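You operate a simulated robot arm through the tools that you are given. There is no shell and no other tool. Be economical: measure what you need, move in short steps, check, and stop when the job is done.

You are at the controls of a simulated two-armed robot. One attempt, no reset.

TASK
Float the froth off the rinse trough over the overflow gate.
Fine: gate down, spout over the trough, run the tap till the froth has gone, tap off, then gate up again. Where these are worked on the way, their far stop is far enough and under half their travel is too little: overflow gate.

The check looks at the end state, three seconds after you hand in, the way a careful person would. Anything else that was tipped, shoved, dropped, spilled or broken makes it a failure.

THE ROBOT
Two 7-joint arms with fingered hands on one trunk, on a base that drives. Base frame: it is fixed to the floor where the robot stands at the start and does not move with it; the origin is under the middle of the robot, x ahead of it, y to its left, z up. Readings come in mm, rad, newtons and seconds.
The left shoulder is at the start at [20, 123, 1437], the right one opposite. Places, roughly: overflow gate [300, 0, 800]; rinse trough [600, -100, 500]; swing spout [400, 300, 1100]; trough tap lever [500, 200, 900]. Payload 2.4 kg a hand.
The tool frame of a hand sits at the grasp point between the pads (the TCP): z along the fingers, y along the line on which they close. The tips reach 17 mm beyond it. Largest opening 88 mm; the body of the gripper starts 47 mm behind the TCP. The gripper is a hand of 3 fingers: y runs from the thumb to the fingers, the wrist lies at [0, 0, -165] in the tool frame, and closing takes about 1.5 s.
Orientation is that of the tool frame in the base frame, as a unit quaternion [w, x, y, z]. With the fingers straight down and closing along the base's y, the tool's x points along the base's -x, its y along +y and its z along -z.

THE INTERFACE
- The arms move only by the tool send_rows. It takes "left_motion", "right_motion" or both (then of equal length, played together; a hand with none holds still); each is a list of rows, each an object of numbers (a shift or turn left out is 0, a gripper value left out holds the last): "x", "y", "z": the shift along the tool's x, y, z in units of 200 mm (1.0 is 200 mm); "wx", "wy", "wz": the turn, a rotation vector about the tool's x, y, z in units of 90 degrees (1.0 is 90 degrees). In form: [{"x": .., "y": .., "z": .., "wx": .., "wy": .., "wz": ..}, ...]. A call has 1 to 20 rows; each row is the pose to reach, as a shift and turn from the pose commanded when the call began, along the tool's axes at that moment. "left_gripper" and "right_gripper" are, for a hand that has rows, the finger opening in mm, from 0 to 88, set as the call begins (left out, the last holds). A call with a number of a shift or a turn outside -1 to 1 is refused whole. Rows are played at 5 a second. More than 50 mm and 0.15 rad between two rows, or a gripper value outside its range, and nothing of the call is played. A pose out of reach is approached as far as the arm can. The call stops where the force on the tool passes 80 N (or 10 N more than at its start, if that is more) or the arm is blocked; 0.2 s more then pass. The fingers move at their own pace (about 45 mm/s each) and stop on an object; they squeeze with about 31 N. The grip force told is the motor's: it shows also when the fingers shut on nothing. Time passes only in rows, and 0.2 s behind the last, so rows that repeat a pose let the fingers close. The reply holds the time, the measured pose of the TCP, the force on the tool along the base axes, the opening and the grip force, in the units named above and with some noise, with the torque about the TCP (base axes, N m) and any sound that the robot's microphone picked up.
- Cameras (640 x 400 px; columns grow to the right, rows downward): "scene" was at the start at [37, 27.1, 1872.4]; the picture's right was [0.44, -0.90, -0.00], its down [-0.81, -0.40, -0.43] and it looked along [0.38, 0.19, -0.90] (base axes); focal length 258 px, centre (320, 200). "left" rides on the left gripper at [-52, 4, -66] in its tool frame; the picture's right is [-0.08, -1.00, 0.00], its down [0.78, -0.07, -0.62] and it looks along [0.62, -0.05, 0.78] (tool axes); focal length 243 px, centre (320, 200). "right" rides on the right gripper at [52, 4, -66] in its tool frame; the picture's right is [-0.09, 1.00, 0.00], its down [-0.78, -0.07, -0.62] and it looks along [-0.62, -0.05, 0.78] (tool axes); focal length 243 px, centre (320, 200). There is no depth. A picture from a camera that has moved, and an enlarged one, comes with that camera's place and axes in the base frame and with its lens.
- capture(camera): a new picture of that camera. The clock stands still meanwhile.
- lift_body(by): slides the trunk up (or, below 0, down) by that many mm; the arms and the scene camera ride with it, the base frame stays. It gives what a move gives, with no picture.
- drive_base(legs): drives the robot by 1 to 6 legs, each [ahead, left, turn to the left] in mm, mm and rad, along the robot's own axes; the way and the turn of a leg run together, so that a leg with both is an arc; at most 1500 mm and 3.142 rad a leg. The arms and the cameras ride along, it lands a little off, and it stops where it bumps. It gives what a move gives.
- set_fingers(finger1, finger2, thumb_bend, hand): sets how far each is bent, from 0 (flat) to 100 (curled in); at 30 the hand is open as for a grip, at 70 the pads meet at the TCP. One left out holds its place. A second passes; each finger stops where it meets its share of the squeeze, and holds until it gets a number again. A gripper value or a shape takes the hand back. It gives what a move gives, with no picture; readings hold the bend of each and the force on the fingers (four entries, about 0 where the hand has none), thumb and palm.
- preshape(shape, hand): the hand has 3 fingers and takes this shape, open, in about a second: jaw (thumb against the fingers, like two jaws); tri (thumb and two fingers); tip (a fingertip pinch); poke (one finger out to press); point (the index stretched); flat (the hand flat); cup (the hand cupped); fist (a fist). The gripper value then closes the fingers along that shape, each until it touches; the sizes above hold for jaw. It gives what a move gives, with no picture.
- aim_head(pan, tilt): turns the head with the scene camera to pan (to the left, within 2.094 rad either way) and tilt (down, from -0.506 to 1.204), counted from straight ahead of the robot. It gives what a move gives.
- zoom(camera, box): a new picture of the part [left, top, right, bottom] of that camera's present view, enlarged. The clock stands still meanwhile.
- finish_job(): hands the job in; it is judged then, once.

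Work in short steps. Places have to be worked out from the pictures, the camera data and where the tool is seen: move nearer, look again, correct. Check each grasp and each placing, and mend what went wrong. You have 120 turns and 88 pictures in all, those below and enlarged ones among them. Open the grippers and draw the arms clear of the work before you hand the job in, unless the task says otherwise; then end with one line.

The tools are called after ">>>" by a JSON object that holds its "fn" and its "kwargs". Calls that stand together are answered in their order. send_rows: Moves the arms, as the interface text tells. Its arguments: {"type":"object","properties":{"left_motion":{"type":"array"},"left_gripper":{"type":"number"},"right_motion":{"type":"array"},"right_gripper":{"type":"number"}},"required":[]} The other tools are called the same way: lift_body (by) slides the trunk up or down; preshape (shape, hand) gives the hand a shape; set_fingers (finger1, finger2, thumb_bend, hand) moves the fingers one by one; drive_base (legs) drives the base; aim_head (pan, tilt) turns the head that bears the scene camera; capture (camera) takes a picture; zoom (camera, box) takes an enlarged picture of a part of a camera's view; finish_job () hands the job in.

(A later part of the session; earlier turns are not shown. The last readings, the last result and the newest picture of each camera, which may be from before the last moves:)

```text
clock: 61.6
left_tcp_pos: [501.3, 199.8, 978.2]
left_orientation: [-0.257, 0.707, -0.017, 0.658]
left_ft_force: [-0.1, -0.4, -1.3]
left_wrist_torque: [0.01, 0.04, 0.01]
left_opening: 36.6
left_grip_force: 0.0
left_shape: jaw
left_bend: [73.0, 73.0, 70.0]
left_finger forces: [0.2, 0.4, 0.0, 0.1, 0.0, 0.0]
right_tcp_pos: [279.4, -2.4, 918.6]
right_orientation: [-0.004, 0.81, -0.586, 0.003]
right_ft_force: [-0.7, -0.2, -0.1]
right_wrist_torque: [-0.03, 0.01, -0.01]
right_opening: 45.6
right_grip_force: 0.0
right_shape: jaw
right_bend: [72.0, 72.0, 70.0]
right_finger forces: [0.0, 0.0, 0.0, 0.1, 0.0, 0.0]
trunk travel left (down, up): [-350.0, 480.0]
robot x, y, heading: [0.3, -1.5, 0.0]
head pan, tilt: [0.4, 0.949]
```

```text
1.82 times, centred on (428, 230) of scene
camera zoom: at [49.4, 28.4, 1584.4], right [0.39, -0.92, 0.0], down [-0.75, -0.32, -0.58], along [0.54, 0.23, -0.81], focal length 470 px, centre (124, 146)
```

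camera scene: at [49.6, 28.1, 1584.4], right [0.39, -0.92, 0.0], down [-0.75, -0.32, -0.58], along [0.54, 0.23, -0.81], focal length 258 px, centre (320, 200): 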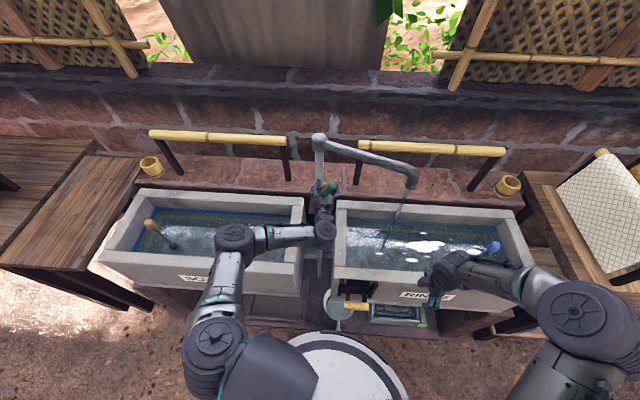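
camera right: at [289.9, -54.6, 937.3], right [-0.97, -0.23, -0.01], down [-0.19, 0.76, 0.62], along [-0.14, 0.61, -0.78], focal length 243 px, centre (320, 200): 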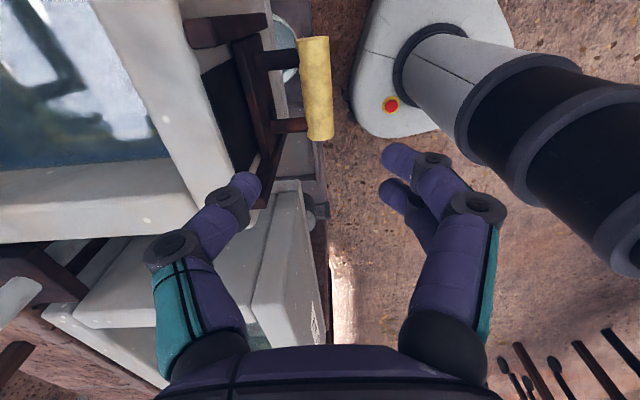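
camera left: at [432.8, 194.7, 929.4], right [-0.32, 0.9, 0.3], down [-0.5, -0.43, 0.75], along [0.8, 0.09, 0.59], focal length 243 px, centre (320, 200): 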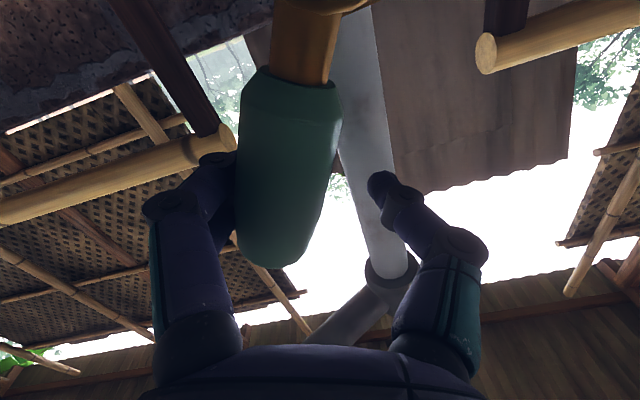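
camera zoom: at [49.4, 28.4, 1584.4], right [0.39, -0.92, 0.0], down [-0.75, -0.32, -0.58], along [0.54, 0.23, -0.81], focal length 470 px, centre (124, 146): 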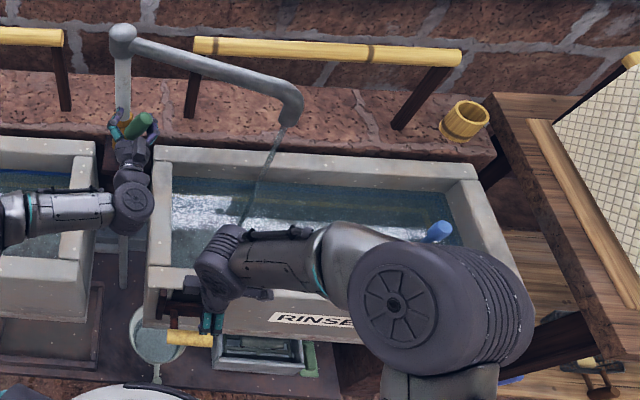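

The forearm hides the right side now. I'll pull the right hand back and up for a clear view.

>>> {"fn": "send_rows", "kwargs": {"right_motion": [{"y": 0.15, "x": 0.2}, {"y": 0.3, "x": 0.4}, {"y": 0.45, "x": 0.6}, {"y": 0.6, "x": 0.8}]}}

>>> {"fn": "zoom", "kwargs": {"camera": "scene", "box": [300, 120, 556, 340]}}

```text
clock: 62.6
left_tcp_pos: [500.3, 201.5, 978.2]
left_orientation: [-0.257, 0.708, -0.016, 0.658]
left_ft_force: [0.0, 0.0, 0.0]
left_wrist_torque: [0.03, -0.01, -0.02]
left_opening: 37.2
left_grip_force: 0.1
left_shape: jaw
left_bend: [73.0, 73.0, 70.0]
left_finger forces: [0.2, 0.5, 0.0, 0.0, 0.0, 0.1]
right_tcp_pos: [213.9, -194.7, 919.2]
right_orientation: [-0.003, 0.811, -0.586, 0.001]
right_ft_force: [0.6, -0.6, 0.6]
right_wrist_torque: [0.0, 0.0, 0.05]
right_opening: 45.6
right_grip_force: 0.0
right_shape: jaw
right_bend: [72.0, 72.0, 70.0]
right_finger forces: [0.1, 0.0, 0.0, 0.1, 0.1, 0.0]
trunk travel left (down, up): [-350.0, 480.0]
robot x, y, heading: [0.2, -1.5, 0.005]
head pan, tilt: [0.4, 0.949]
```

```text
1.82 times, centred on (428, 230) of scene
camera zoom: at [49.4, 28.6, 1584.4], right [0.39, -0.92, 0.0], down [-0.75, -0.32, -0.58], along [0.54, 0.23, -0.81], focal length 470 px, centre (124, 146)
```

zoom: 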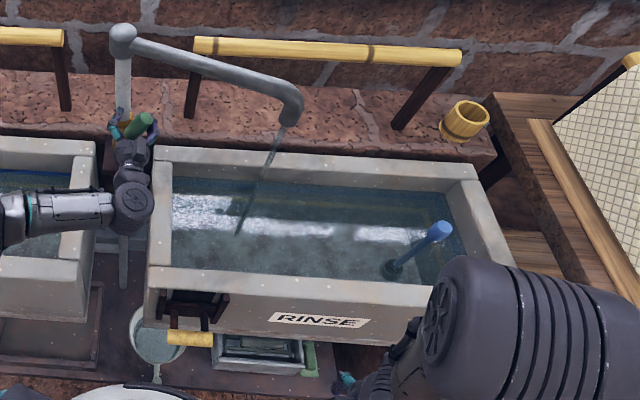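

No froth is visible. I'll take one finer zoom to be sure.

>>> {"fn": "zoom", "kwargs": {"camera": "scene", "box": [360, 200, 520, 300]}}

```text
4.00 times, centred on (440, 250) of scene
camera zoom: at [49.4, 28.6, 1584.4], right [0.39, -0.92, 0.0], down [-0.75, -0.32, -0.58], along [0.54, 0.23, -0.81], focal length 1034 px, centre (-160, 0)
```

zoom: 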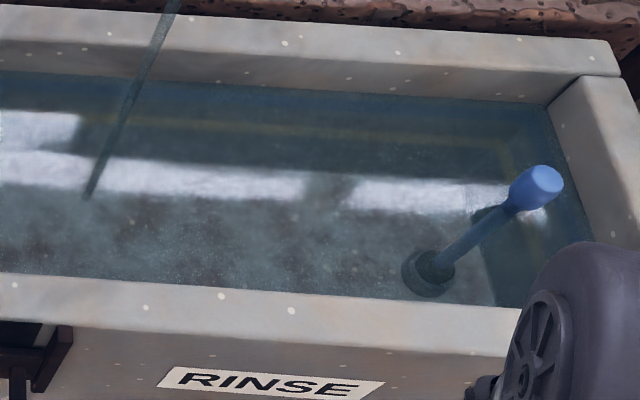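

The froth is gone. Now I turn the tap off by bringing the lever down in an arc, 60° first.

>>> {"fn": "send_rows", "kwargs": {"left_motion": [{"x": -0.003, "y": 0.045, "wz": 0.083}, {"x": -0.012, "y": 0.09, "wz": 0.167}, {"x": -0.026, "y": 0.132, "wz": 0.25}, {"x": -0.046, "y": 0.173, "wz": 0.333}, {"x": -0.071, "y": 0.21, "wz": 0.417}, {"x": -0.101, "y": 0.244, "wz": 0.5}, {"x": -0.135, "y": 0.274, "wz": 0.583}, {"x": -0.173, "y": 0.299, "wz": 0.667}]}}

>>> {"fn": "capture", "kwargs": {"camera": "left"}}

```text
clock: 64.4
left_tcp_pos: [514.6, 160.9, 923.6]
left_orientation: [-0.553, 0.603, -0.368, 0.441]
left_ft_force: [0.0, -0.6, 1.1]
left_wrist_torque: [0.02, -0.04, 0.04]
left_opening: 37.2
left_grip_force: 0.0
left_shape: jaw
left_bend: [73.0, 73.0, 70.0]
left_finger forces: [0.1, 0.1, 0.0, 0.1, 0.7, 0.0]
right_tcp_pos: [215.0, -196.3, 918.3]
right_orientation: [-0.004, 0.81, -0.587, 0.003]
right_ft_force: [1.1, -0.2, -0.4]
right_wrist_torque: [0.0, 0.02, -0.01]
right_opening: 45.9
right_grip_force: 0.1
right_shape: jaw
right_bend: [72.0, 72.0, 70.0]
right_finger forces: [0.0, 0.0, 0.0, 0.0, 0.0, 0.0]
trunk travel left (down, up): [-350.0, 480.0]
robot x, y, heading: [0.1, -0.7, 0.006]
head pan, tilt: [0.4, 0.949]
```

```text
30 pictures are left
camera left: at [435.6, 187.6, 914.1], right [-0.07, 0.2, 0.98], down [-0.32, -0.93, 0.16], along [0.94, -0.3, 0.13], focal length 243 px, centre (320, 200)
```

left: 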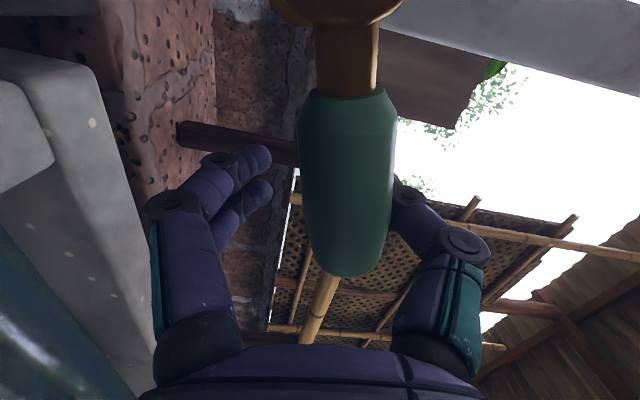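

The thumb is moving the lever and it's nearly level. I'll go a bit further until the stop shows in the force.

>>> {"fn": "send_rows", "kwargs": {"left_motion": [{"x": -0.001, "y": 0.03, "wz": 0.055}, {"x": -0.005, "y": 0.06, "wz": 0.11}]}}

>>> {"fn": "zoom", "kwargs": {"camera": "scene", "box": [300, 120, 460, 220]}}

```text
clock: 65.0
left_tcp_pos: [516.4, 161.0, 912.7]
left_orientation: [0.587, -0.571, 0.419, -0.392]
left_ft_force: [-0.9, -0.8, 0.6]
left_wrist_torque: [0.04, -0.01, -0.01]
left_opening: 37.3
left_grip_force: 0.1
left_shape: jaw
left_bend: [73.0, 73.0, 70.0]
left_finger forces: [0.1, 0.1, 0.0, 0.0, 0.6, 0.0]
right_tcp_pos: [214.9, -194.4, 917.2]
right_orientation: [-0.004, 0.81, -0.587, 0.002]
right_ft_force: [0.2, -0.4, -0.5]
right_wrist_torque: [-0.01, -0.02, 0.02]
right_opening: 45.5
right_grip_force: 0.0
right_shape: jaw
right_bend: [72.0, 72.0, 70.0]
right_finger forces: [0.2, 0.0, 0.1, 0.0, 0.0, 0.0]
trunk travel left (down, up): [-350.0, 480.0]
robot x, y, heading: [-0.7, -3.1, 0.002]
head pan, tilt: [0.4, 0.949]
```

```text
4.00 times, centred on (380, 170) of scene
camera zoom: at [49.2, 27.9, 1584.4], right [0.39, -0.92, 0.0], down [-0.75, -0.32, -0.58], along [0.54, 0.23, -0.81], focal length 1034 px, centre (80, 320)
```

zoom: 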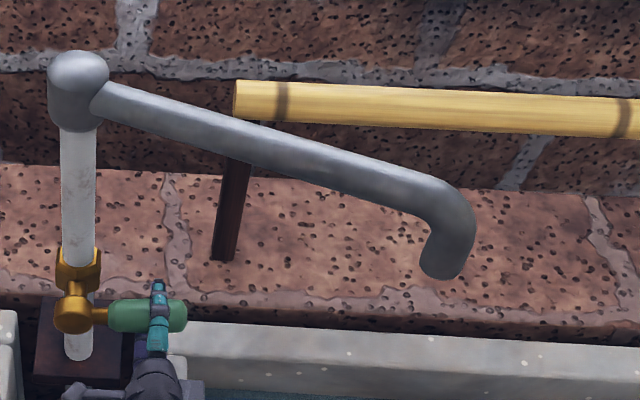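

The flow has stopped. I'll press a little more to make sure the lever is seated on its stop.

>>> {"fn": "send_rows", "kwargs": {"left_motion": [{"y": 0.02, "wz": 0.04}, {"x": -0.003, "y": 0.045, "wz": 0.08}]}}

```text
clock: 65.6
left_tcp_pos: [515.5, 163.0, 904.4]
left_orientation: [0.611, -0.542, 0.454, -0.355]
left_ft_force: [0.2, -0.9, 4.0]
left_wrist_torque: [-0.02, -0.01, 0.01]
left_opening: 38.8
left_grip_force: 0.1
left_shape: jaw
left_bend: [73.0, 73.0, 70.0]
left_finger forces: [0.0, 0.1, 0.0, 0.1, 2.9, 0.1]
right_tcp_pos: [214.5, -196.1, 918.7]
right_orientation: [-0.004, 0.81, -0.586, 0.002]
right_ft_force: [-0.4, 0.1, 0.1]
right_wrist_torque: [0.01, 0.01, -0.02]
right_opening: 45.7
right_grip_force: 0.1
right_shape: jaw
right_bend: [72.0, 72.0, 70.0]
right_finger forces: [0.1, 0.0, 0.0, 0.0, 0.0, 0.1]
trunk travel left (down, up): [-350.0, 480.0]
robot x, y, heading: [0.2, -0.1, -0.001]
head pan, tilt: [0.4, 0.949]
```

The force rises at the stop, so the tap is closed. I'll open the hand and withdraw straight back.

>>> {"fn": "send_rows", "kwargs": {"left_motion": [{}, {}, {}, {"z": -0.15}, {"z": -0.3}, {"z": -0.45}, {"z": -0.6}], "left_gripper": 64}}

>>> {"fn": "capture", "kwargs": {"camera": "left"}}

>>> {"fn": "capture", "kwargs": {"camera": "scene"}}

```text
clock: 67.2
left_tcp_pos: [400.8, 122.0, 904.6]
left_orientation: [0.612, -0.542, 0.454, -0.355]
left_ft_force: [0.4, 0.8, -0.2]
left_wrist_torque: [-0.01, 0.03, -0.02]
left_opening: 63.8
left_grip_force: 0.1
left_shape: jaw
left_bend: [65.0, 65.0, 62.0]
left_finger forces: [0.0, 0.1, 0.0, 0.0, 0.1, 0.1]
right_tcp_pos: [214.5, -194.9, 918.4]
right_orientation: [-0.004, 0.81, -0.586, 0.002]
right_ft_force: [0.6, 0.7, 0.1]
right_wrist_torque: [-0.01, 0.02, 0.03]
right_opening: 45.5
right_grip_force: 0.1
right_shape: jaw
right_bend: [72.0, 72.0, 70.0]
right_finger forces: [0.0, 0.0, 0.1, 0.0, 0.1, 0.0]
trunk travel left (down, up): [-350.0, 480.0]
robot x, y, heading: [1.1, -0.8, 0.004]
head pan, tilt: [0.4, 0.949]
```

```text
28 pictures are left
camera left: at [321.0, 149.2, 908.6], right [0.03, -0.08, 1.0], down [-0.32, -0.95, -0.07], along [0.95, -0.31, -0.05], focal length 243 px, centre (320, 200)
```

left: 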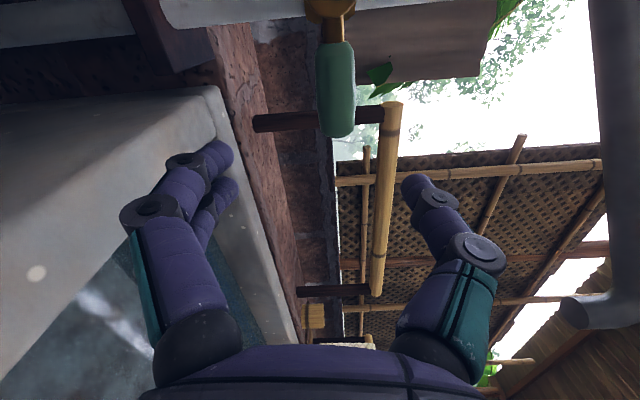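

```text
27 pictures are left
camera scene: at [49.1, 28.0, 1584.4], right [0.39, -0.92, 0.0], down [-0.75, -0.32, -0.58], along [0.54, 0.23, -0.81], focal length 258 px, centre (320, 200)
```

scene: 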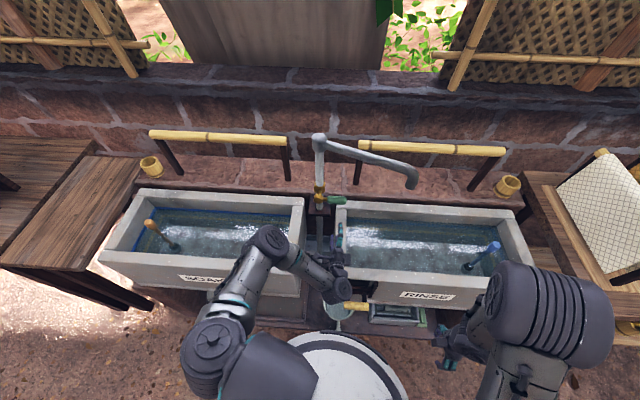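

The lever is level and closed. I'll move the left hand left and up to clear the space for the right hand at the gate.

>>> {"fn": "send_rows", "kwargs": {"left_motion": [{"x": -0.1, "y": -0.15, "z": -0.1}, {"x": -0.25, "y": -0.3, "z": -0.1}, {"x": -0.45, "y": -0.4, "z": -0.1}, {"x": -0.65, "y": -0.5, "z": -0.1}, {"x": -0.85, "y": -0.5, "z": -0.1}]}}

>>> {"fn": "send_rows", "kwargs": {"right_motion": [{"y": -0.15, "x": -0.2}, {"y": -0.3, "x": -0.4}, {"y": -0.45, "x": -0.6}, {"y": -0.6, "x": -0.8}]}}

>>> {"fn": "capture", "kwargs": {"camera": "right"}}

```text
clock: 68.4
left_tcp_pos: [335.5, 257.0, 1030.1]
left_orientation: [0.611, -0.542, 0.454, -0.355]
left_ft_force: [-0.1, 1.2, -0.5]
left_wrist_torque: [0.01, -0.03, 0.01]
left_opening: 63.8
left_grip_force: 0.0
left_shape: jaw
left_bend: [65.0, 65.0, 62.0]
left_finger forces: [0.1, 0.1, 0.0, 0.1, 0.0, 0.1]
right_tcp_pos: [213.1, -194.4, 919.2]
right_orientation: [-0.003, 0.81, -0.586, 0.003]
right_ft_force: [0.2, 0.1, -1.0]
right_wrist_torque: [-0.03, -0.01, 0.01]
right_opening: 45.8
right_grip_force: 0.1
right_shape: jaw
right_bend: [72.0, 72.0, 70.0]
right_finger forces: [0.0, 0.0, 0.0, 0.1, 0.0, 0.0]
trunk travel left (down, up): [-350.0, 480.0]
robot x, y, heading: [0.6, -2.3, -0.002]
head pan, tilt: [0.4, 0.949]
```

```text
clock: 69.4
left_tcp_pos: [336.2, 256.1, 1029.9]
left_orientation: [0.61, -0.543, 0.454, -0.356]
left_ft_force: [0.0, -0.5, -0.4]
left_wrist_torque: [0.03, 0.02, 0.01]
left_opening: 64.0
left_grip_force: 0.1
left_shape: jaw
left_bend: [65.0, 65.0, 62.0]
left_finger forces: [0.1, 0.1, 0.1, 0.0, 0.1, 0.1]
right_tcp_pos: [274.5, -39.3, 938.6]
right_orientation: [-0.008, 0.81, -0.586, -0.003]
right_ft_force: [-0.2, 0.4, -0.1]
right_wrist_torque: [-0.02, 0.02, -0.04]
right_opening: 45.4
right_grip_force: 0.0
right_shape: jaw
right_bend: [72.0, 72.0, 70.0]
right_finger forces: [0.1, 0.0, 0.1, 0.0, 0.1, 0.0]
right hand out of reach, approached as far as the arm can: row 4
trunk travel left (down, up): [-350.0, 480.0]
robot x, y, heading: [1.0, -2.8, 0.002]
head pan, tilt: [0.4, 0.949]
```

```text
26 pictures are left
camera right: at [285.6, -91.3, 1002.2], right [-0.97, -0.23, -0.01], down [-0.18, 0.75, 0.63], along [-0.14, 0.62, -0.77], focal length 243 px, centre (320, 200)
```

right: 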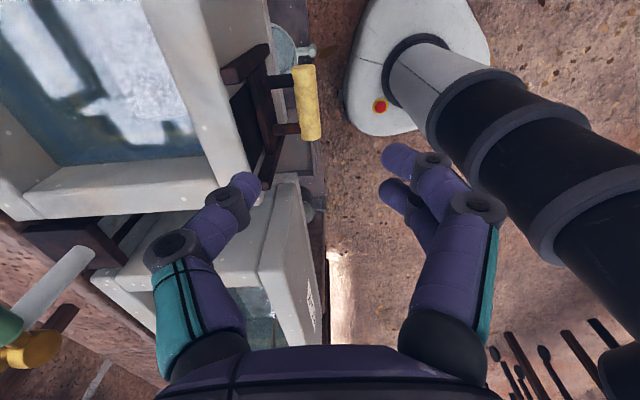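

I'll lower the trunk 70 to get reach for the gate again, then recentre the right hand over the handle.

>>> {"fn": "lift_body", "kwargs": {"by": -70}}

>>> {"fn": "send_rows", "kwargs": {"right_motion": [{"x": -0.05, "y": -0.01}, {"x": -0.12, "y": -0.025}, {"x": -0.183, "y": -0.04}]}}

>>> {"fn": "capture", "kwargs": {"camera": "right"}}

```text
clock: 70.5
left_tcp_pos: [335.8, 256.6, 960.5]
left_orientation: [0.611, -0.543, 0.454, -0.355]
left_ft_force: [-0.2, 0.6, 0.3]
left_wrist_torque: [0.01, -0.03, 0.0]
left_opening: 63.5
left_grip_force: 0.0
left_shape: jaw
left_bend: [65.0, 65.0, 62.0]
left_finger forces: [0.0, 0.0, 0.0, 0.0, 0.0, 0.0]
right_tcp_pos: [273.8, -38.6, 866.8]
right_orientation: [-0.009, 0.81, -0.587, -0.002]
right_ft_force: [0.0, 0.6, 0.0]
right_wrist_torque: [-0.01, 0.0, -0.01]
right_opening: 45.4
right_grip_force: 0.1
right_shape: jaw
right_bend: [72.0, 72.0, 70.0]
right_finger forces: [0.1, 0.0, 0.0, 0.1, 0.1, 0.0]
trunk travel left (down, up): [-280.0, 550.0]
robot x, y, heading: [-3.0, -1.6, 0.001]
head pan, tilt: [0.4, 0.949]
```

```text
clock: 71.3
left_tcp_pos: [335.3, 255.9, 960.1]
left_orientation: [0.611, -0.543, 0.454, -0.355]
left_ft_force: [0.5, 0.3, -0.1]
left_wrist_torque: [-0.03, -0.01, 0.01]
left_opening: 63.7
left_grip_force: 0.1
left_shape: jaw
left_bend: [65.0, 65.0, 62.0]
left_finger forces: [0.0, 0.1, 0.0, 0.0, 0.1, 0.1]
right_tcp_pos: [263.6, -28.0, 882.5]
right_orientation: [-0.011, 0.81, -0.586, -0.007]
right_ft_force: [-0.2, -0.4, -0.4]
right_wrist_torque: [-0.01, -0.01, 0.01]
right_opening: 45.6
right_grip_force: 0.0
right_shape: jaw
right_bend: [72.0, 72.0, 70.0]
right_finger forces: [0.0, 0.0, 0.1, 0.1, 0.1, 0.0]
right hand out of reach, approached as far as the arm can: row 1, 2, 3
trunk travel left (down, up): [-280.0, 550.0]
robot x, y, heading: [-1.4, -2.8, -0.001]
head pan, tilt: [0.4, 0.949]
```

```text
25 pictures are left
camera right: at [275.7, -81.0, 946.1], right [-0.97, -0.23, -0.01], down [-0.18, 0.75, 0.64], along [-0.14, 0.62, -0.77], focal length 243 px, centre (320, 200)
```

right: 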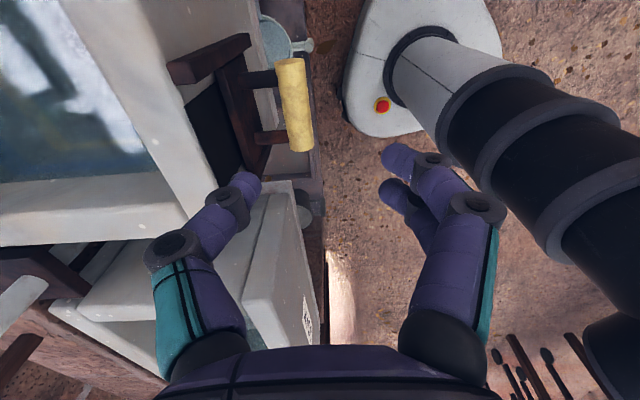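

The arm settled into a limited configuration after folding back. I'll retrace via the earlier waypoint (326, -145).

>>> {"fn": "send_rows", "kwargs": {"right_motion": [{"x": 0.16, "y": -0.03}, {"x": 0.33, "y": -0.05}, {"x": 0.5, "y": -0.08}, {"x": 0.65, "y": -0.11}, {"x": 0.65, "y": -0.25}]}}

>>> {"fn": "send_rows", "kwargs": {"right_motion": [{"x": -0.2, "y": 0.02}, {"x": -0.4, "y": 0.05}, {"x": -0.6, "y": 0.09}, {"x": -0.75, "y": 0.14}]}}

```text
clock: 72.5
left_tcp_pos: [335.3, 255.6, 960.4]
left_orientation: [0.611, -0.543, 0.454, -0.356]
left_ft_force: [-0.1, 0.5, 0.1]
left_wrist_torque: [0.02, 0.03, -0.01]
left_opening: 63.7
left_grip_force: 0.2
left_shape: jaw
left_bend: [65.0, 65.0, 62.0]
left_finger forces: [0.0, 0.0, 0.1, 0.0, 0.0, 0.0]
right_tcp_pos: [354.3, -136.7, 879.5]
right_orientation: [-0.008, 0.81, -0.586, -0.003]
right_ft_force: [-0.6, 0.7, 0.1]
right_wrist_torque: [-0.03, -0.01, 0.02]
right_opening: 45.7
right_grip_force: 0.1
right_shape: jaw
right_bend: [72.0, 72.0, 70.0]
right_finger forces: [0.0, 0.0, 0.0, 0.0, 0.1, 0.0]
trunk travel left (down, up): [-280.0, 550.0]
robot x, y, heading: [-0.4, 1.0, -0.0]
head pan, tilt: [0.4, 0.949]
```

```text
clock: 73.5
left_tcp_pos: [335.7, 256.1, 960.8]
left_orientation: [0.611, -0.543, 0.453, -0.356]
left_ft_force: [0.0, -0.7, 0.0]
left_wrist_torque: [0.02, 0.04, 0.01]
left_opening: 63.6
left_grip_force: 0.1
left_shape: jaw
left_bend: [65.0, 65.0, 62.0]
left_finger forces: [0.0, 0.0, 0.0, 0.0, 0.0, 0.0]
right_tcp_pos: [277.9, -26.4, 891.0]
right_orientation: [-0.012, 0.81, -0.586, -0.006]
right_ft_force: [0.0, -0.5, -0.5]
right_wrist_torque: [0.01, 0.0, -0.03]
right_opening: 45.8
right_grip_force: 0.1
right_shape: jaw
right_bend: [72.0, 72.0, 70.0]
right_finger forces: [0.0, 0.0, 0.0, 0.0, 0.0, 0.0]
right hand out of reach, approached as far as the arm can: row 3, 4
trunk travel left (down, up): [-280.0, 550.0]
robot x, y, heading: [2.4, -2.1, 0.002]
head pan, tilt: [0.4, 0.949]
```

The hand may simply be too high relative to the shoulder. I'll descend about 80 mm here, which stays above the bar, then shift over.

>>> {"fn": "send_rows", "kwargs": {"right_motion": [{"z": 0.2}, {"z": 0.4}, {"z": 0.4, "x": -0.04}, {"z": 0.4, "x": -0.08}, {"z": 0.4, "x": -0.12}]}}

>>> {"fn": "capture", "kwargs": {"camera": "right"}}

```text
clock: 74.7
left_tcp_pos: [337.6, 256.1, 959.5]
left_orientation: [0.611, -0.543, 0.454, -0.355]
left_ft_force: [0.1, 0.2, 0.7]
left_wrist_torque: [0.01, -0.01, -0.01]
left_opening: 63.7
left_grip_force: 0.0
left_shape: jaw
left_bend: [65.0, 65.0, 62.0]
left_finger forces: [0.0, 0.0, 0.1, 0.0, 0.0, 0.0]
right_tcp_pos: [274.9, -49.0, 822.3]
right_orientation: [-0.01, 0.81, -0.586, -0.005]
right_ft_force: [-0.3, -0.3, 0.6]
right_wrist_torque: [0.01, -0.03, 0.01]
right_opening: 45.8
right_grip_force: 0.1
right_shape: jaw
right_bend: [72.0, 72.0, 70.0]
right_finger forces: [0.1, 0.0, 0.0, 0.0, 0.0, 0.0]
right hand out of reach, approached as far as the arm can: row 1, 2, 3, 4, 5
trunk travel left (down, up): [-280.0, 550.0]
robot x, y, heading: [-3.1, -1.5, -0.001]
head pan, tilt: [0.4, 0.949]
```

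```text
24 pictures are left
camera right: at [286.3, -101.7, 886.9], right [-0.97, -0.23, -0.01], down [-0.18, 0.75, 0.64], along [-0.14, 0.62, -0.77], focal length 243 px, centre (320, 200)
```

right: 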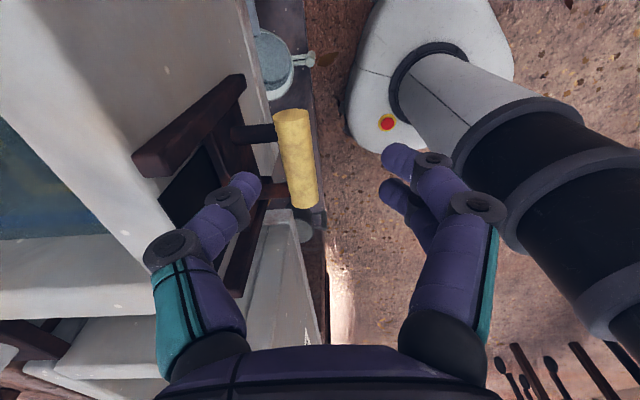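

The limit is probably wrist roll coupled with elbow swivel. I'll unwind: move right and up, rotate back ~90°, bring the hand to the gate, then rotate again there.

>>> {"fn": "send_rows", "kwargs": {"right_motion": [{"z": -0.15, "x": 0.15}, {"z": -0.3, "x": 0.3}, {"z": -0.4, "x": 0.45}]}}

>>> {"fn": "send_rows", "kwargs": {"right_motion": [{"wz": 0.09}, {"wz": 0.18}, {"wz": 0.27}, {"wz": 0.36}, {"wz": 0.45}, {"wz": 0.54}, {"wz": 0.63}, {"wz": 0.72}, {"wz": 0.81}, {"wz": 0.9}, {"wz": 0.99}]}}

```text
clock: 75.5
left_tcp_pos: [335.5, 254.7, 960.7]
left_orientation: [0.61, -0.543, 0.454, -0.355]
left_ft_force: [0.0, -0.5, 0.3]
left_wrist_torque: [-0.01, -0.04, 0.02]
left_opening: 63.7
left_grip_force: 0.0
left_shape: jaw
left_bend: [65.0, 65.0, 62.0]
left_finger forces: [0.0, 0.0, 0.0, 0.0, 0.0, 0.0]
right_tcp_pos: [299.7, -137.6, 899.5]
right_orientation: [-0.009, 0.81, -0.586, -0.002]
right_ft_force: [-0.1, 0.8, 0.8]
right_wrist_torque: [-0.04, 0.03, 0.01]
right_opening: 45.5
right_grip_force: 0.1
right_shape: jaw
right_bend: [72.0, 72.0, 70.0]
right_finger forces: [0.1, 0.1, 0.1, 0.1, 0.0, 0.0]
trunk travel left (down, up): [-280.0, 550.0]
robot x, y, heading: [1.3, -1.3, -0.0]
head pan, tilt: [0.4, 0.949]
```

```text
clock: 77.9
left_tcp_pos: [335.1, 256.5, 959.8]
left_orientation: [0.611, -0.542, 0.454, -0.356]
left_ft_force: [-0.7, -0.3, 0.4]
left_wrist_torque: [0.02, -0.01, 0.0]
left_opening: 63.8
left_grip_force: 0.0
left_shape: jaw
left_bend: [65.0, 65.0, 62.0]
left_finger forces: [0.0, 0.0, 0.1, 0.0, 0.0, 0.1]
right_tcp_pos: [300.2, -136.8, 899.3]
right_orientation: [0.004, -0.164, 0.986, 0.008]
right_ft_force: [-0.7, 0.3, 0.1]
right_wrist_torque: [-0.01, 0.03, 0.0]
right_opening: 45.6
right_grip_force: 0.0
right_shape: jaw
right_bend: [72.0, 72.0, 70.0]
right_finger forces: [0.0, 0.1, 0.0, 0.0, 0.1, 0.0]
trunk travel left (down, up): [-280.0, 550.0]
robot x, y, heading: [-2.4, 0.3, -0.006]
head pan, tilt: [0.4, 0.949]
```

The hand is unwound. I'll move it over the gate in this comfortable yaw.

>>> {"fn": "send_rows", "kwargs": {"right_motion": [{"x": -0.03, "y": 0.17}, {"x": -0.06, "y": 0.34}, {"x": -0.09, "y": 0.51}, {"x": -0.125, "y": 0.68}]}}

>>> {"fn": "send_rows", "kwargs": {"right_motion": [{"wz": -0.09}, {"wz": -0.18}, {"wz": -0.27}, {"wz": -0.36}, {"wz": -0.45}, {"wz": -0.54}, {"wz": -0.63}, {"wz": -0.72}, {"wz": -0.81}, {"wz": -0.9}, {"wz": -1.0}]}}

>>> {"fn": "capture", "kwargs": {"camera": "right"}}

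```text
clock: 78.9
left_tcp_pos: [335.6, 256.3, 959.5]
left_orientation: [0.611, -0.543, 0.454, -0.355]
left_ft_force: [0.0, 0.0, -0.1]
left_wrist_torque: [-0.01, 0.02, 0.02]
left_opening: 63.6
left_grip_force: 0.0
left_shape: jaw
left_bend: [65.0, 65.0, 62.0]
left_finger forces: [0.1, 0.0, 0.1, 0.0, 0.0, 0.0]
right_tcp_pos: [275.4, -18.1, 910.3]
right_orientation: [0.004, -0.166, 0.986, 0.012]
right_ft_force: [0.7, 0.8, 1.0]
right_wrist_torque: [-0.02, -0.02, 0.0]
right_opening: 45.7
right_grip_force: 0.2
right_shape: jaw
right_bend: [72.0, 72.0, 70.0]
right_finger forces: [0.0, 0.0, 0.0, 0.0, 0.1, 0.0]
right hand out of reach, approached as far as the arm can: row 4
trunk travel left (down, up): [-280.0, 550.0]
robot x, y, heading: [-1.0, -0.5, -0.002]
head pan, tilt: [0.4, 0.949]
```

```text
refused: row 11 steps farther than a row can; nothing moved
```

```text
23 pictures are left
camera right: at [224.2, -33.8, 975.5], right [-0.25, 0.97, 0.02], down [0.76, 0.18, 0.63], along [0.61, 0.17, -0.78], focal length 243 px, centre (320, 200)
```

right: 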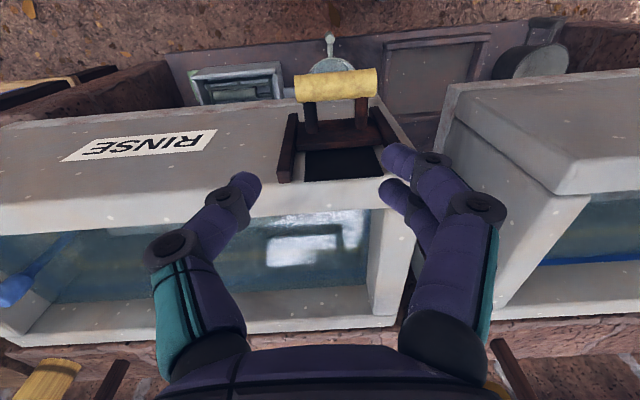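

Even this yaw hits a limit, so the elbow posture may have changed or the arms may be crowding each other. I'll look with the scene camera.

>>> {"fn": "aim_head", "kwargs": {"pan": 0.0, "tilt": 1.15}}

>>> {"fn": "capture", "kwargs": {"camera": "scene"}}

```text
clock: 79.7
left_tcp_pos: [336.0, 256.3, 959.6]
left_orientation: [0.611, -0.542, 0.454, -0.355]
left_ft_force: [0.2, 0.3, -1.2]
left_wrist_torque: [0.01, 0.03, 0.0]
left_opening: 63.5
left_grip_force: 0.1
left_shape: jaw
left_bend: [65.0, 65.0, 62.0]
left_finger forces: [0.0, 0.0, 0.1, 0.0, 0.0, 0.0]
right_tcp_pos: [276.3, -19.9, 910.5]
right_orientation: [0.004, -0.165, 0.986, 0.01]
right_ft_force: [0.2, -0.3, -0.3]
right_wrist_torque: [-0.04, 0.0, 0.03]
right_opening: 45.8
right_grip_force: 0.1
right_shape: jaw
right_bend: [72.0, 72.0, 70.0]
right_finger forces: [0.0, 0.1, 0.1, 0.0, 0.1, 0.0]
trunk travel left (down, up): [-280.0, 550.0]
robot x, y, heading: [-4.0, -1.2, -0.001]
head pan, tilt: [0.0, 1.15]
```

```text
22 pictures are left
camera scene: at [41.7, 0.0, 1501.1], right [0.0, -1.0, 0.0], down [-0.91, 0.0, -0.41], along [0.41, 0.0, -0.91], focal length 258 px, centre (320, 200)
```

scene: 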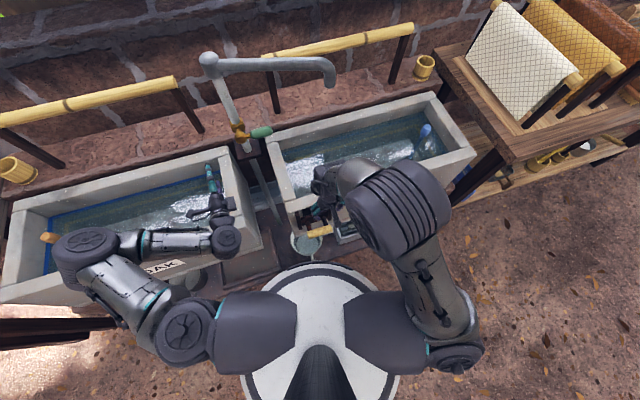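

The arms are well apart, so it's the elbow posture. I'll raise the trunk 120 so the right arm extends more, then move toward the gate.

>>> {"fn": "lift_body", "kwargs": {"by": 120}}

>>> {"fn": "send_rows", "kwargs": {"right_motion": [{"z": 0.2}, {"z": 0.4}, {"z": 0.6}, {"z": 0.6, "y": 0.05}, {"z": 0.6, "y": 0.1, "x": -0.05}]}}

```text
clock: 81.2
left_tcp_pos: [335.6, 257.8, 1079.6]
left_orientation: [0.611, -0.543, 0.454, -0.355]
left_ft_force: [-0.4, 0.3, -0.1]
left_wrist_torque: [0.0, -0.03, -0.04]
left_opening: 63.9
left_grip_force: 0.0
left_shape: jaw
left_bend: [65.0, 65.0, 62.0]
left_finger forces: [0.0, 0.1, 0.0, 0.0, 0.0, 0.1]
right_tcp_pos: [276.7, -19.4, 1029.8]
right_orientation: [0.004, -0.166, 0.986, 0.012]
right_ft_force: [-0.5, 0.2, -0.7]
right_wrist_torque: [-0.02, 0.02, 0.0]
right_opening: 45.7
right_grip_force: 0.0
right_shape: jaw
right_bend: [72.0, 72.0, 70.0]
right_finger forces: [0.1, 0.0, 0.0, 0.1, 0.1, 0.1]
trunk travel left (down, up): [-400.0, 430.0]
robot x, y, heading: [1.1, 0.1, -0.004]
head pan, tilt: [0.0, 1.15]
```

```text
clock: 82.4
left_tcp_pos: [334.8, 255.5, 1080.1]
left_orientation: [0.611, -0.543, 0.454, -0.356]
left_ft_force: [-0.2, 0.2, -0.8]
left_wrist_torque: [0.0, 0.02, 0.01]
left_opening: 63.8
left_grip_force: 0.0
left_shape: jaw
left_bend: [65.0, 65.0, 62.0]
left_finger forces: [0.0, 0.1, 0.0, 0.0, 0.0, 0.1]
right_tcp_pos: [275.6, -49.9, 926.4]
right_orientation: [0.004, -0.166, 0.986, 0.015]
right_ft_force: [0.7, 0.3, -0.8]
right_wrist_torque: [-0.03, -0.02, 0.03]
right_opening: 45.7
right_grip_force: 0.0
right_shape: jaw
right_bend: [72.0, 72.0, 70.0]
right_finger forces: [0.0, 0.0, 0.1, 0.1, 0.0, 0.0]
right hand out of reach, approached as far as the arm can: row 1, 2, 3, 4, 5
trunk travel left (down, up): [-400.0, 430.0]
robot x, y, heading: [1.0, 0.6, -0.005]
head pan, tilt: [0.0, 1.15]
```

Going lower makes it worse, so the elbow is held too high. I'll return to a start-like posture (high, forward, square yaw) to reset it, then come down again.

>>> {"fn": "send_rows", "kwargs": {"right_motion": [{"z": -0.2, "wz": 0.05}, {"z": -0.4, "wz": 0.1}, {"z": -0.6, "wz": 0.15}, {"z": -0.8, "wz": 0.2}, {"z": -0.95, "x": -0.1, "wz": 0.22}, {"z": -0.95, "x": -0.25, "y": 0.1, "wz": 0.22}, {"z": -0.95, "x": -0.3, "y": 0.2, "wz": 0.22}, {"z": -0.95, "x": -0.3, "y": 0.2, "wz": 0.22}]}}

>>> {"fn": "send_rows", "kwargs": {"right_motion": [{"z": 0.2, "x": 0.1}, {"z": 0.4, "x": 0.2}, {"z": 0.6, "x": 0.3}, {"z": 0.8, "x": 0.4}]}}

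```text
clock: 84.2
left_tcp_pos: [335.7, 256.8, 1079.5]
left_orientation: [0.61, -0.543, 0.454, -0.355]
left_ft_force: [0.5, -0.2, 0.6]
left_wrist_torque: [0.0, -0.03, 0.0]
left_opening: 63.9
left_grip_force: 0.1
left_shape: jaw
left_bend: [65.0, 65.0, 62.0]
left_finger forces: [0.0, 0.1, 0.0, 0.0, 0.0, 0.0]
right_tcp_pos: [317.6, -0.2, 1118.9]
right_orientation: [0.001, 0.006, 1.0, 0.014]
right_ft_force: [-0.6, 0.9, 0.1]
right_wrist_torque: [0.0, 0.0, -0.02]
right_opening: 45.6
right_grip_force: 0.0
right_shape: jaw
right_bend: [72.0, 72.0, 70.0]
right_finger forces: [0.0, 0.0, 0.0, 0.0, 0.0, 0.0]
right hand out of reach, approached as far as the arm can: row 7, 8
trunk travel left (down, up): [-400.0, 430.0]
robot x, y, heading: [-1.5, -1.8, 0.003]
head pan, tilt: [0.0, 1.15]
```

```text
clock: 85.2
left_tcp_pos: [336.3, 256.0, 1079.5]
left_orientation: [0.611, -0.543, 0.454, -0.355]
left_ft_force: [-0.4, -0.6, -0.3]
left_wrist_torque: [-0.01, -0.01, -0.02]
left_opening: 63.9
left_grip_force: 0.0
left_shape: jaw
left_bend: [65.0, 65.0, 62.0]
left_finger forces: [0.0, 0.0, 0.0, 0.1, 0.1, 0.0]
right_tcp_pos: [235.2, -33.0, 978.6]
right_orientation: [-0.001, 0.006, 1.0, 0.018]
right_ft_force: [-0.5, 0.2, 0.1]
right_wrist_torque: [-0.02, 0.01, -0.01]
right_opening: 45.8
right_grip_force: 0.1
right_shape: jaw
right_bend: [72.0, 72.0, 70.0]
right_finger forces: [0.1, 0.1, 0.0, 0.0, 0.0, 0.1]
right hand out of reach, approached as far as the arm can: row 1, 2, 3, 4
trunk travel left (down, up): [-400.0, 430.0]
robot x, y, heading: [-1.3, -0.1, -0.003]
head pan, tilt: [0.0, 1.15]
```

Rather than fight the elbow, I'll turn the robot left by 0.35 rad. That squares it to the trough and brings the gate to the right hand's side, with both hands clear of everything.

>>> {"fn": "drive_base", "kwargs": {"legs": [[0, 0, 0.35]]}}

>>> {"fn": "capture", "kwargs": {"camera": "scene"}}

```text
clock: 86.7
left_tcp_pos: [228.7, 355.7, 1079.6]
left_orientation: [0.662, -0.614, 0.353, -0.244]
left_ft_force: [-0.1, 0.1, 0.0]
left_wrist_torque: [0.03, -0.01, 0.01]
left_opening: 63.6
left_grip_force: 0.1
left_shape: jaw
left_bend: [65.0, 65.0, 62.0]
left_finger forces: [0.0, 0.1, 0.0, 0.0, 0.0, 0.1]
right_tcp_pos: [232.7, 49.6, 978.5]
right_orientation: [-0.003, -0.166, 0.986, 0.017]
right_ft_force: [-0.5, 0.9, 0.3]
right_wrist_torque: [-0.03, 0.01, -0.01]
right_opening: 45.8
right_grip_force: 0.0
right_shape: jaw
right_bend: [72.0, 72.0, 70.0]
right_finger forces: [0.0, 0.0, 0.0, 0.0, 0.1, 0.0]
trunk travel left (down, up): [-400.0, 430.0]
robot x, y, heading: [-0.4, 2.4, 0.347]
head pan, tilt: [0.0, 1.15]
```

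```text
21 pictures are left
camera scene: at [39.1, 13.6, 1621.1], right [0.34, -0.94, 0.0], down [-0.86, -0.31, -0.41], along [0.38, 0.14, -0.91], focal length 258 px, centre (320, 200)
```

scene: 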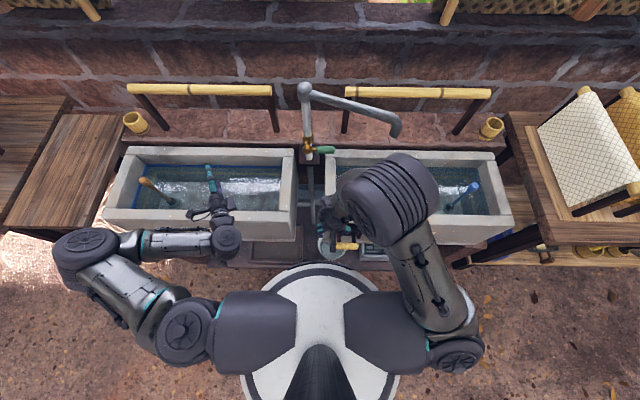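

The robot is square to the trough now. I'll move the right hand over the bar while rotating it −90° so the thumb faces the trough.

>>> {"fn": "send_rows", "kwargs": {"right_motion": [{"x": -0.03, "y": -0.06, "wz": -0.08}, {"x": -0.06, "y": -0.12, "wz": -0.165}, {"x": -0.09, "y": -0.18, "wz": -0.25}, {"x": -0.12, "y": -0.24, "wz": -0.33}, {"x": -0.145, "y": -0.3, "wz": -0.42}, {"x": -0.145, "y": -0.315, "wz": -0.5}, {"x": -0.145, "y": -0.315, "wz": -0.58}, {"x": -0.145, "y": -0.315, "wz": -0.665}, {"x": -0.145, "y": -0.315, "wz": -0.75}, {"x": -0.145, "y": -0.315, "wz": -0.83}, {"x": -0.145, "y": -0.315, "wz": -0.915}, {"x": -0.145, "y": -0.315, "wz": -1.0}]}}

>>> {"fn": "capture", "kwargs": {"camera": "right"}}

```text
clock: 89.3
left_tcp_pos: [228.1, 355.4, 1079.3]
left_orientation: [0.663, -0.613, 0.354, -0.245]
left_ft_force: [0.7, -0.5, 0.4]
left_wrist_torque: [0.0, 0.02, 0.03]
left_opening: 63.9
left_grip_force: 0.1
left_shape: jaw
left_bend: [65.0, 65.0, 62.0]
left_finger forces: [0.0, 0.0, 0.0, 0.0, 0.1, 0.1]
right_tcp_pos: [279.4, 0.5, 977.3]
right_orientation: [-0.009, 0.815, -0.579, -0.014]
right_ft_force: [0.5, 0.0, 0.3]
right_wrist_torque: [0.01, 0.01, 0.03]
right_opening: 45.6
right_grip_force: 0.0
right_shape: jaw
right_bend: [72.0, 72.0, 70.0]
right_finger forces: [0.0, 0.0, 0.1, 0.0, 0.0, 0.0]
trunk travel left (down, up): [-400.0, 430.0]
robot x, y, heading: [3.2, -0.4, 0.34]
head pan, tilt: [0.0, 1.15]
```

```text
20 pictures are left
camera right: at [293.1, -52.4, 1041.9], right [-0.97, -0.25, 0.0], down [-0.19, 0.74, 0.65], along [-0.16, 0.63, -0.76], focal length 243 px, centre (320, 200)
```

right: 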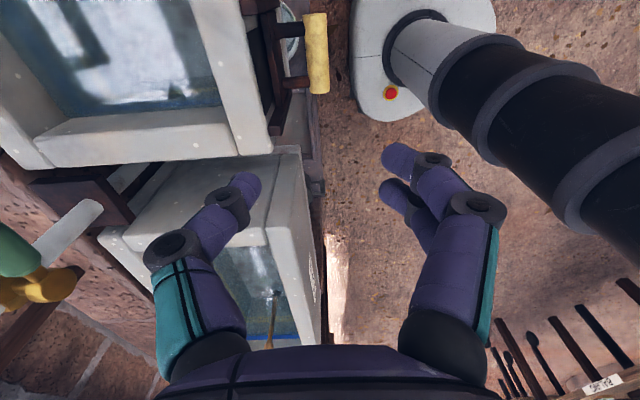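

That reached fine. I'll lower the trunk 120 and look again.

>>> {"fn": "lift_body", "kwargs": {"by": -120}}

>>> {"fn": "send_rows", "kwargs": {"right_motion": [{"z": 0.15}, {"z": 0.3}, {"z": 0.36}]}}

>>> {"fn": "capture", "kwargs": {"camera": "right"}}

```text
clock: 90.8
left_tcp_pos: [230.1, 354.8, 960.7]
left_orientation: [0.663, -0.613, 0.354, -0.245]
left_ft_force: [0.4, -0.1, 0.2]
left_wrist_torque: [-0.01, 0.02, 0.03]
left_opening: 64.0
left_grip_force: 0.2
left_shape: jaw
left_bend: [65.0, 65.0, 62.0]
left_finger forces: [0.0, 0.0, 0.1, 0.0, 0.0, 0.0]
right_tcp_pos: [280.0, 0.2, 857.7]
right_orientation: [-0.01, 0.815, -0.58, -0.015]
right_ft_force: [0.7, 0.0, 0.0]
right_wrist_torque: [0.01, 0.0, 0.02]
right_opening: 45.6
right_grip_force: 0.0
right_shape: jaw
right_bend: [72.0, 72.0, 70.0]
right_finger forces: [0.0, 0.0, 0.0, 0.0, 0.1, 0.1]
trunk travel left (down, up): [-280.0, 550.0]
robot x, y, heading: [-1.2, 0.5, 0.344]
head pan, tilt: [0.0, 1.15]
```

```text
clock: 91.6
left_tcp_pos: [229.2, 354.5, 960.6]
left_orientation: [0.663, -0.613, 0.354, -0.244]
left_ft_force: [-0.7, -0.3, 0.1]
left_wrist_torque: [0.01, 0.0, 0.01]
left_opening: 63.6
left_grip_force: 0.0
left_shape: jaw
left_bend: [65.0, 65.0, 62.0]
left_finger forces: [0.0, 0.0, 0.1, 0.0, 0.0, 0.1]
right_tcp_pos: [280.0, 2.6, 784.7]
right_orientation: [-0.01, 0.815, -0.579, -0.014]
right_ft_force: [0.1, 0.3, 0.6]
right_wrist_torque: [0.04, 0.01, 0.01]
right_opening: 45.5
right_grip_force: 0.0
right_shape: jaw
right_bend: [72.0, 72.0, 70.0]
right_finger forces: [0.1, 0.1, 0.1, 0.0, 0.0, 0.1]
trunk travel left (down, up): [-280.0, 550.0]
robot x, y, heading: [1.5, 2.7, 0.346]
head pan, tilt: [0.0, 1.15]
```

```text
19 pictures are left
camera right: at [293.4, -50.6, 848.0], right [-0.97, -0.25, 0.0], down [-0.18, 0.74, 0.65], along [-0.16, 0.63, -0.76], focal length 243 px, centre (320, 200)
```

right: 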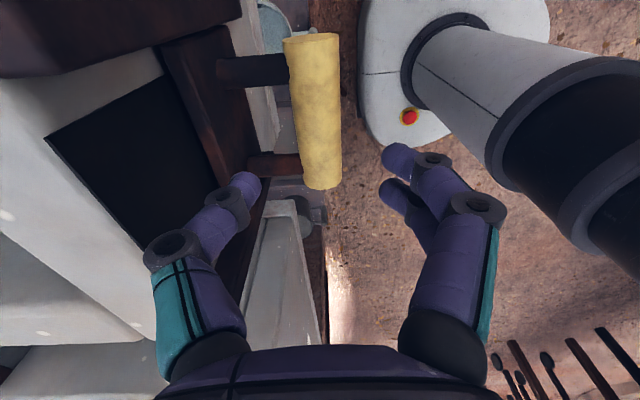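

The alignment matches the earlier good approach, with the bar now near z≈713. I'll descend so the fingertips pass below the bar, then close underneath it.

>>> {"fn": "send_rows", "kwargs": {"right_motion": [{"z": 0.15}, {"z": 0.3}, {"z": 0.4}, {"z": 0.48}]}}

>>> {"fn": "send_rows", "kwargs": {"right_motion": [{}, {}, {}, {}, {}, {}], "right_gripper": 4}}

>>> {"fn": "capture", "kwargs": {"camera": "right"}}

```text
clock: 92.6
left_tcp_pos: [228.8, 354.9, 960.3]
left_orientation: [0.662, -0.613, 0.354, -0.245]
left_ft_force: [-0.2, 0.4, 1.2]
left_wrist_torque: [0.03, 0.0, -0.01]
left_opening: 63.8
left_grip_force: 0.1
left_shape: jaw
left_bend: [65.0, 65.0, 62.0]
left_finger forces: [0.1, 0.0, 0.0, 0.0, 0.1, 0.0]
right_tcp_pos: [277.1, 4.0, 689.7]
right_orientation: [-0.01, 0.814, -0.58, -0.014]
right_ft_force: [0.4, 0.6, 0.4]
right_wrist_torque: [-0.01, -0.03, 0.0]
right_opening: 45.6
right_grip_force: 0.1
right_shape: jaw
right_bend: [72.0, 72.0, 70.0]
right_finger forces: [0.1, 0.0, 0.0, 0.1, 0.0, 0.0]
trunk travel left (down, up): [-280.0, 550.0]
robot x, y, heading: [1.9, 1.2, 0.349]
head pan, tilt: [0.0, 1.15]
```

```text
clock: 94.0
left_tcp_pos: [229.6, 354.9, 961.3]
left_orientation: [0.662, -0.614, 0.353, -0.244]
left_ft_force: [0.0, 0.1, -0.1]
left_wrist_torque: [0.01, -0.01, 0.01]
left_opening: 63.4
left_grip_force: 0.0
left_shape: jaw
left_bend: [65.0, 65.0, 62.0]
left_finger forces: [0.0, 0.0, 0.0, 0.0, 0.0, 0.0]
right_tcp_pos: [277.2, 5.6, 690.2]
right_orientation: [-0.009, 0.814, -0.58, -0.015]
right_ft_force: [-0.7, 0.0, -0.7]
right_wrist_torque: [-0.02, 0.02, -0.02]
right_opening: 4.4
right_grip_force: 0.2
right_shape: jaw
right_bend: [71.0, 71.0, 70.0]
right_finger forces: [0.0, 0.1, 0.0, 0.0, 0.0, 0.1]
trunk travel left (down, up): [-280.0, 550.0]
robot x, y, heading: [-1.9, 0.7, 0.344]
head pan, tilt: [0.0, 1.15]
```

```text
18 pictures are left
camera right: at [290.4, -48.4, 754.5], right [-0.97, -0.25, 0.0], down [-0.18, 0.74, 0.65], along [-0.16, 0.63, -0.76], focal length 243 px, centre (320, 200)
```

right: 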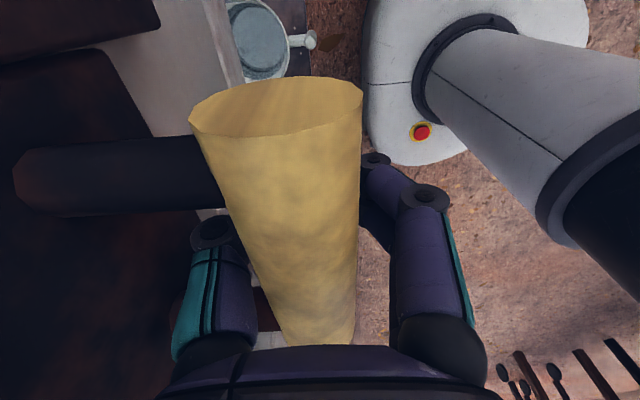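

The fingers are closed beneath the bar, caging it. I'll lift 60 mm and watch the force.

>>> {"fn": "send_rows", "kwargs": {"right_motion": [{"z": -0.05}, {"z": -0.1}, {"z": -0.15}, {"z": -0.2}, {"z": -0.25}, {"z": -0.3}]}}

>>> {"fn": "capture", "kwargs": {"camera": "right"}}

```text
clock: 95.4
left_tcp_pos: [228.8, 355.3, 959.4]
left_orientation: [0.663, -0.613, 0.354, -0.244]
left_ft_force: [-0.9, 0.2, -1.0]
left_wrist_torque: [0.02, 0.0, -0.01]
left_opening: 63.7
left_grip_force: 0.1
left_shape: jaw
left_bend: [65.0, 65.0, 62.0]
left_finger forces: [0.0, 0.0, 0.1, 0.0, 0.0, 0.1]
right_tcp_pos: [278.6, 3.0, 750.5]
right_orientation: [-0.009, 0.814, -0.58, -0.015]
right_ft_force: [1.6, 3.6, -3.2]
right_wrist_torque: [-0.05, 0.05, 0.02]
right_opening: 4.4
right_grip_force: 0.1
right_shape: jaw
right_bend: [71.0, 71.0, 70.0]
right_finger forces: [0.1, 0.0, 0.0, 0.0, 3.5, 0.1]
trunk travel left (down, up): [-280.0, 550.0]
robot x, y, heading: [-5.9, -2.1, 0.343]
head pan, tilt: [0.0, 1.15]
```

```text
17 pictures are left
camera right: at [291.2, -49.0, 814.2], right [-0.97, -0.25, 0.0], down [-0.18, 0.74, 0.65], along [-0.16, 0.63, -0.76], focal length 243 px, centre (320, 200)
```

right: 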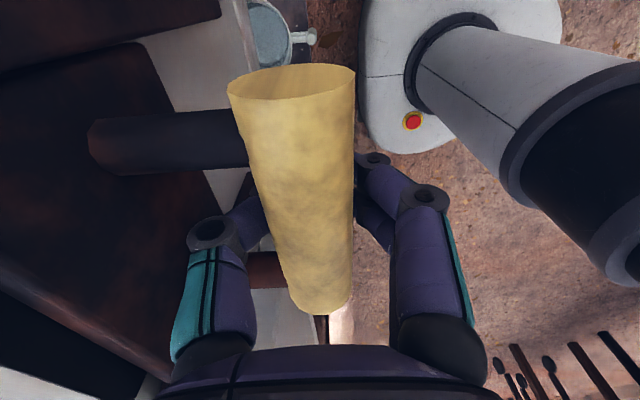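

The gate is rising at about 3 N. I'll continue in small steps to the top stop.

>>> {"fn": "send_rows", "kwargs": {"right_motion": [{"z": -0.02}, {"z": -0.04}, {"z": -0.06}, {"z": -0.08}]}}

```text
clock: 96.4
left_tcp_pos: [229.7, 355.7, 961.1]
left_orientation: [0.663, -0.613, 0.354, -0.245]
left_ft_force: [0.9, 0.3, -0.1]
left_wrist_torque: [-0.02, 0.03, 0.02]
left_opening: 63.5
left_grip_force: 0.1
left_shape: jaw
left_bend: [65.0, 65.0, 62.0]
left_finger forces: [0.1, 0.0, 0.1, 0.0, 0.1, 0.1]
right_tcp_pos: [278.4, 2.7, 766.3]
right_orientation: [-0.009, 0.814, -0.58, -0.015]
right_ft_force: [4.6, 1.2, -8.9]
right_wrist_torque: [-0.01, 0.07, 0.0]
right_opening: 4.7
right_grip_force: 0.0
right_shape: jaw
right_bend: [70.0, 70.0, 67.0]
right_finger forces: [1.1, 1.2, 0.0, 0.0, 6.1, 0.0]
trunk travel left (down, up): [-280.0, 550.0]
robot x, y, heading: [0.7, -3.4, 0.344]
head pan, tilt: [0.0, 1.15]
```

The force has risen to 9 N, probably the top stop. I'll check with a picture.

>>> {"fn": "send_rows", "kwargs": {"right_motion": [{"z": -0.02}]}}

>>> {"fn": "capture", "kwargs": {"camera": "right"}}

```text
clock: 96.8
left_tcp_pos: [228.6, 355.8, 958.6]
left_orientation: [0.663, -0.613, 0.354, -0.244]
left_ft_force: [0.0, 0.7, -0.2]
left_wrist_torque: [0.0, -0.02, 0.01]
left_opening: 63.7
left_grip_force: 0.1
left_shape: jaw
left_bend: [65.0, 65.0, 62.0]
left_finger forces: [0.1, 0.1, 0.0, 0.1, 0.0, 0.0]
right_tcp_pos: [278.2, 2.6, 768.7]
right_orientation: [-0.009, 0.815, -0.58, -0.015]
right_ft_force: [3.5, 0.8, -12.5]
right_wrist_torque: [-0.06, 0.05, 0.0]
right_opening: 5.0
right_grip_force: 0.0
right_shape: jaw
right_bend: [68.0, 67.0, 66.0]
right_finger forces: [2.2, 2.3, 0.0, 0.1, 6.9, 0.0]
trunk travel left (down, up): [-280.0, 550.0]
robot x, y, heading: [-3.3, -0.7, 0.343]
head pan, tilt: [0.0, 1.15]
```

```text
16 pictures are left
camera right: at [291.9, -50.1, 833.6], right [-0.97, -0.25, 0.01], down [-0.18, 0.74, 0.65], along [-0.16, 0.63, -0.76], focal length 243 px, centre (320, 200)
```

right: 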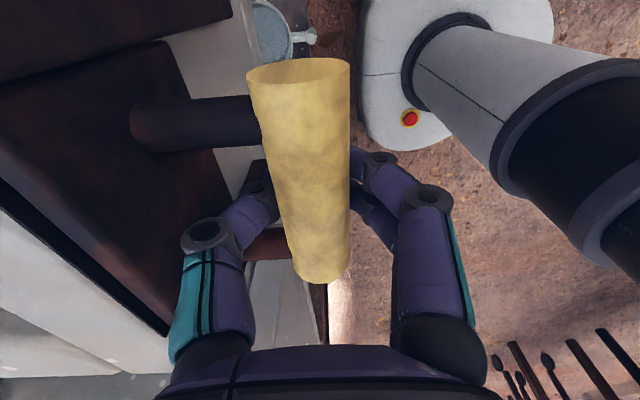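

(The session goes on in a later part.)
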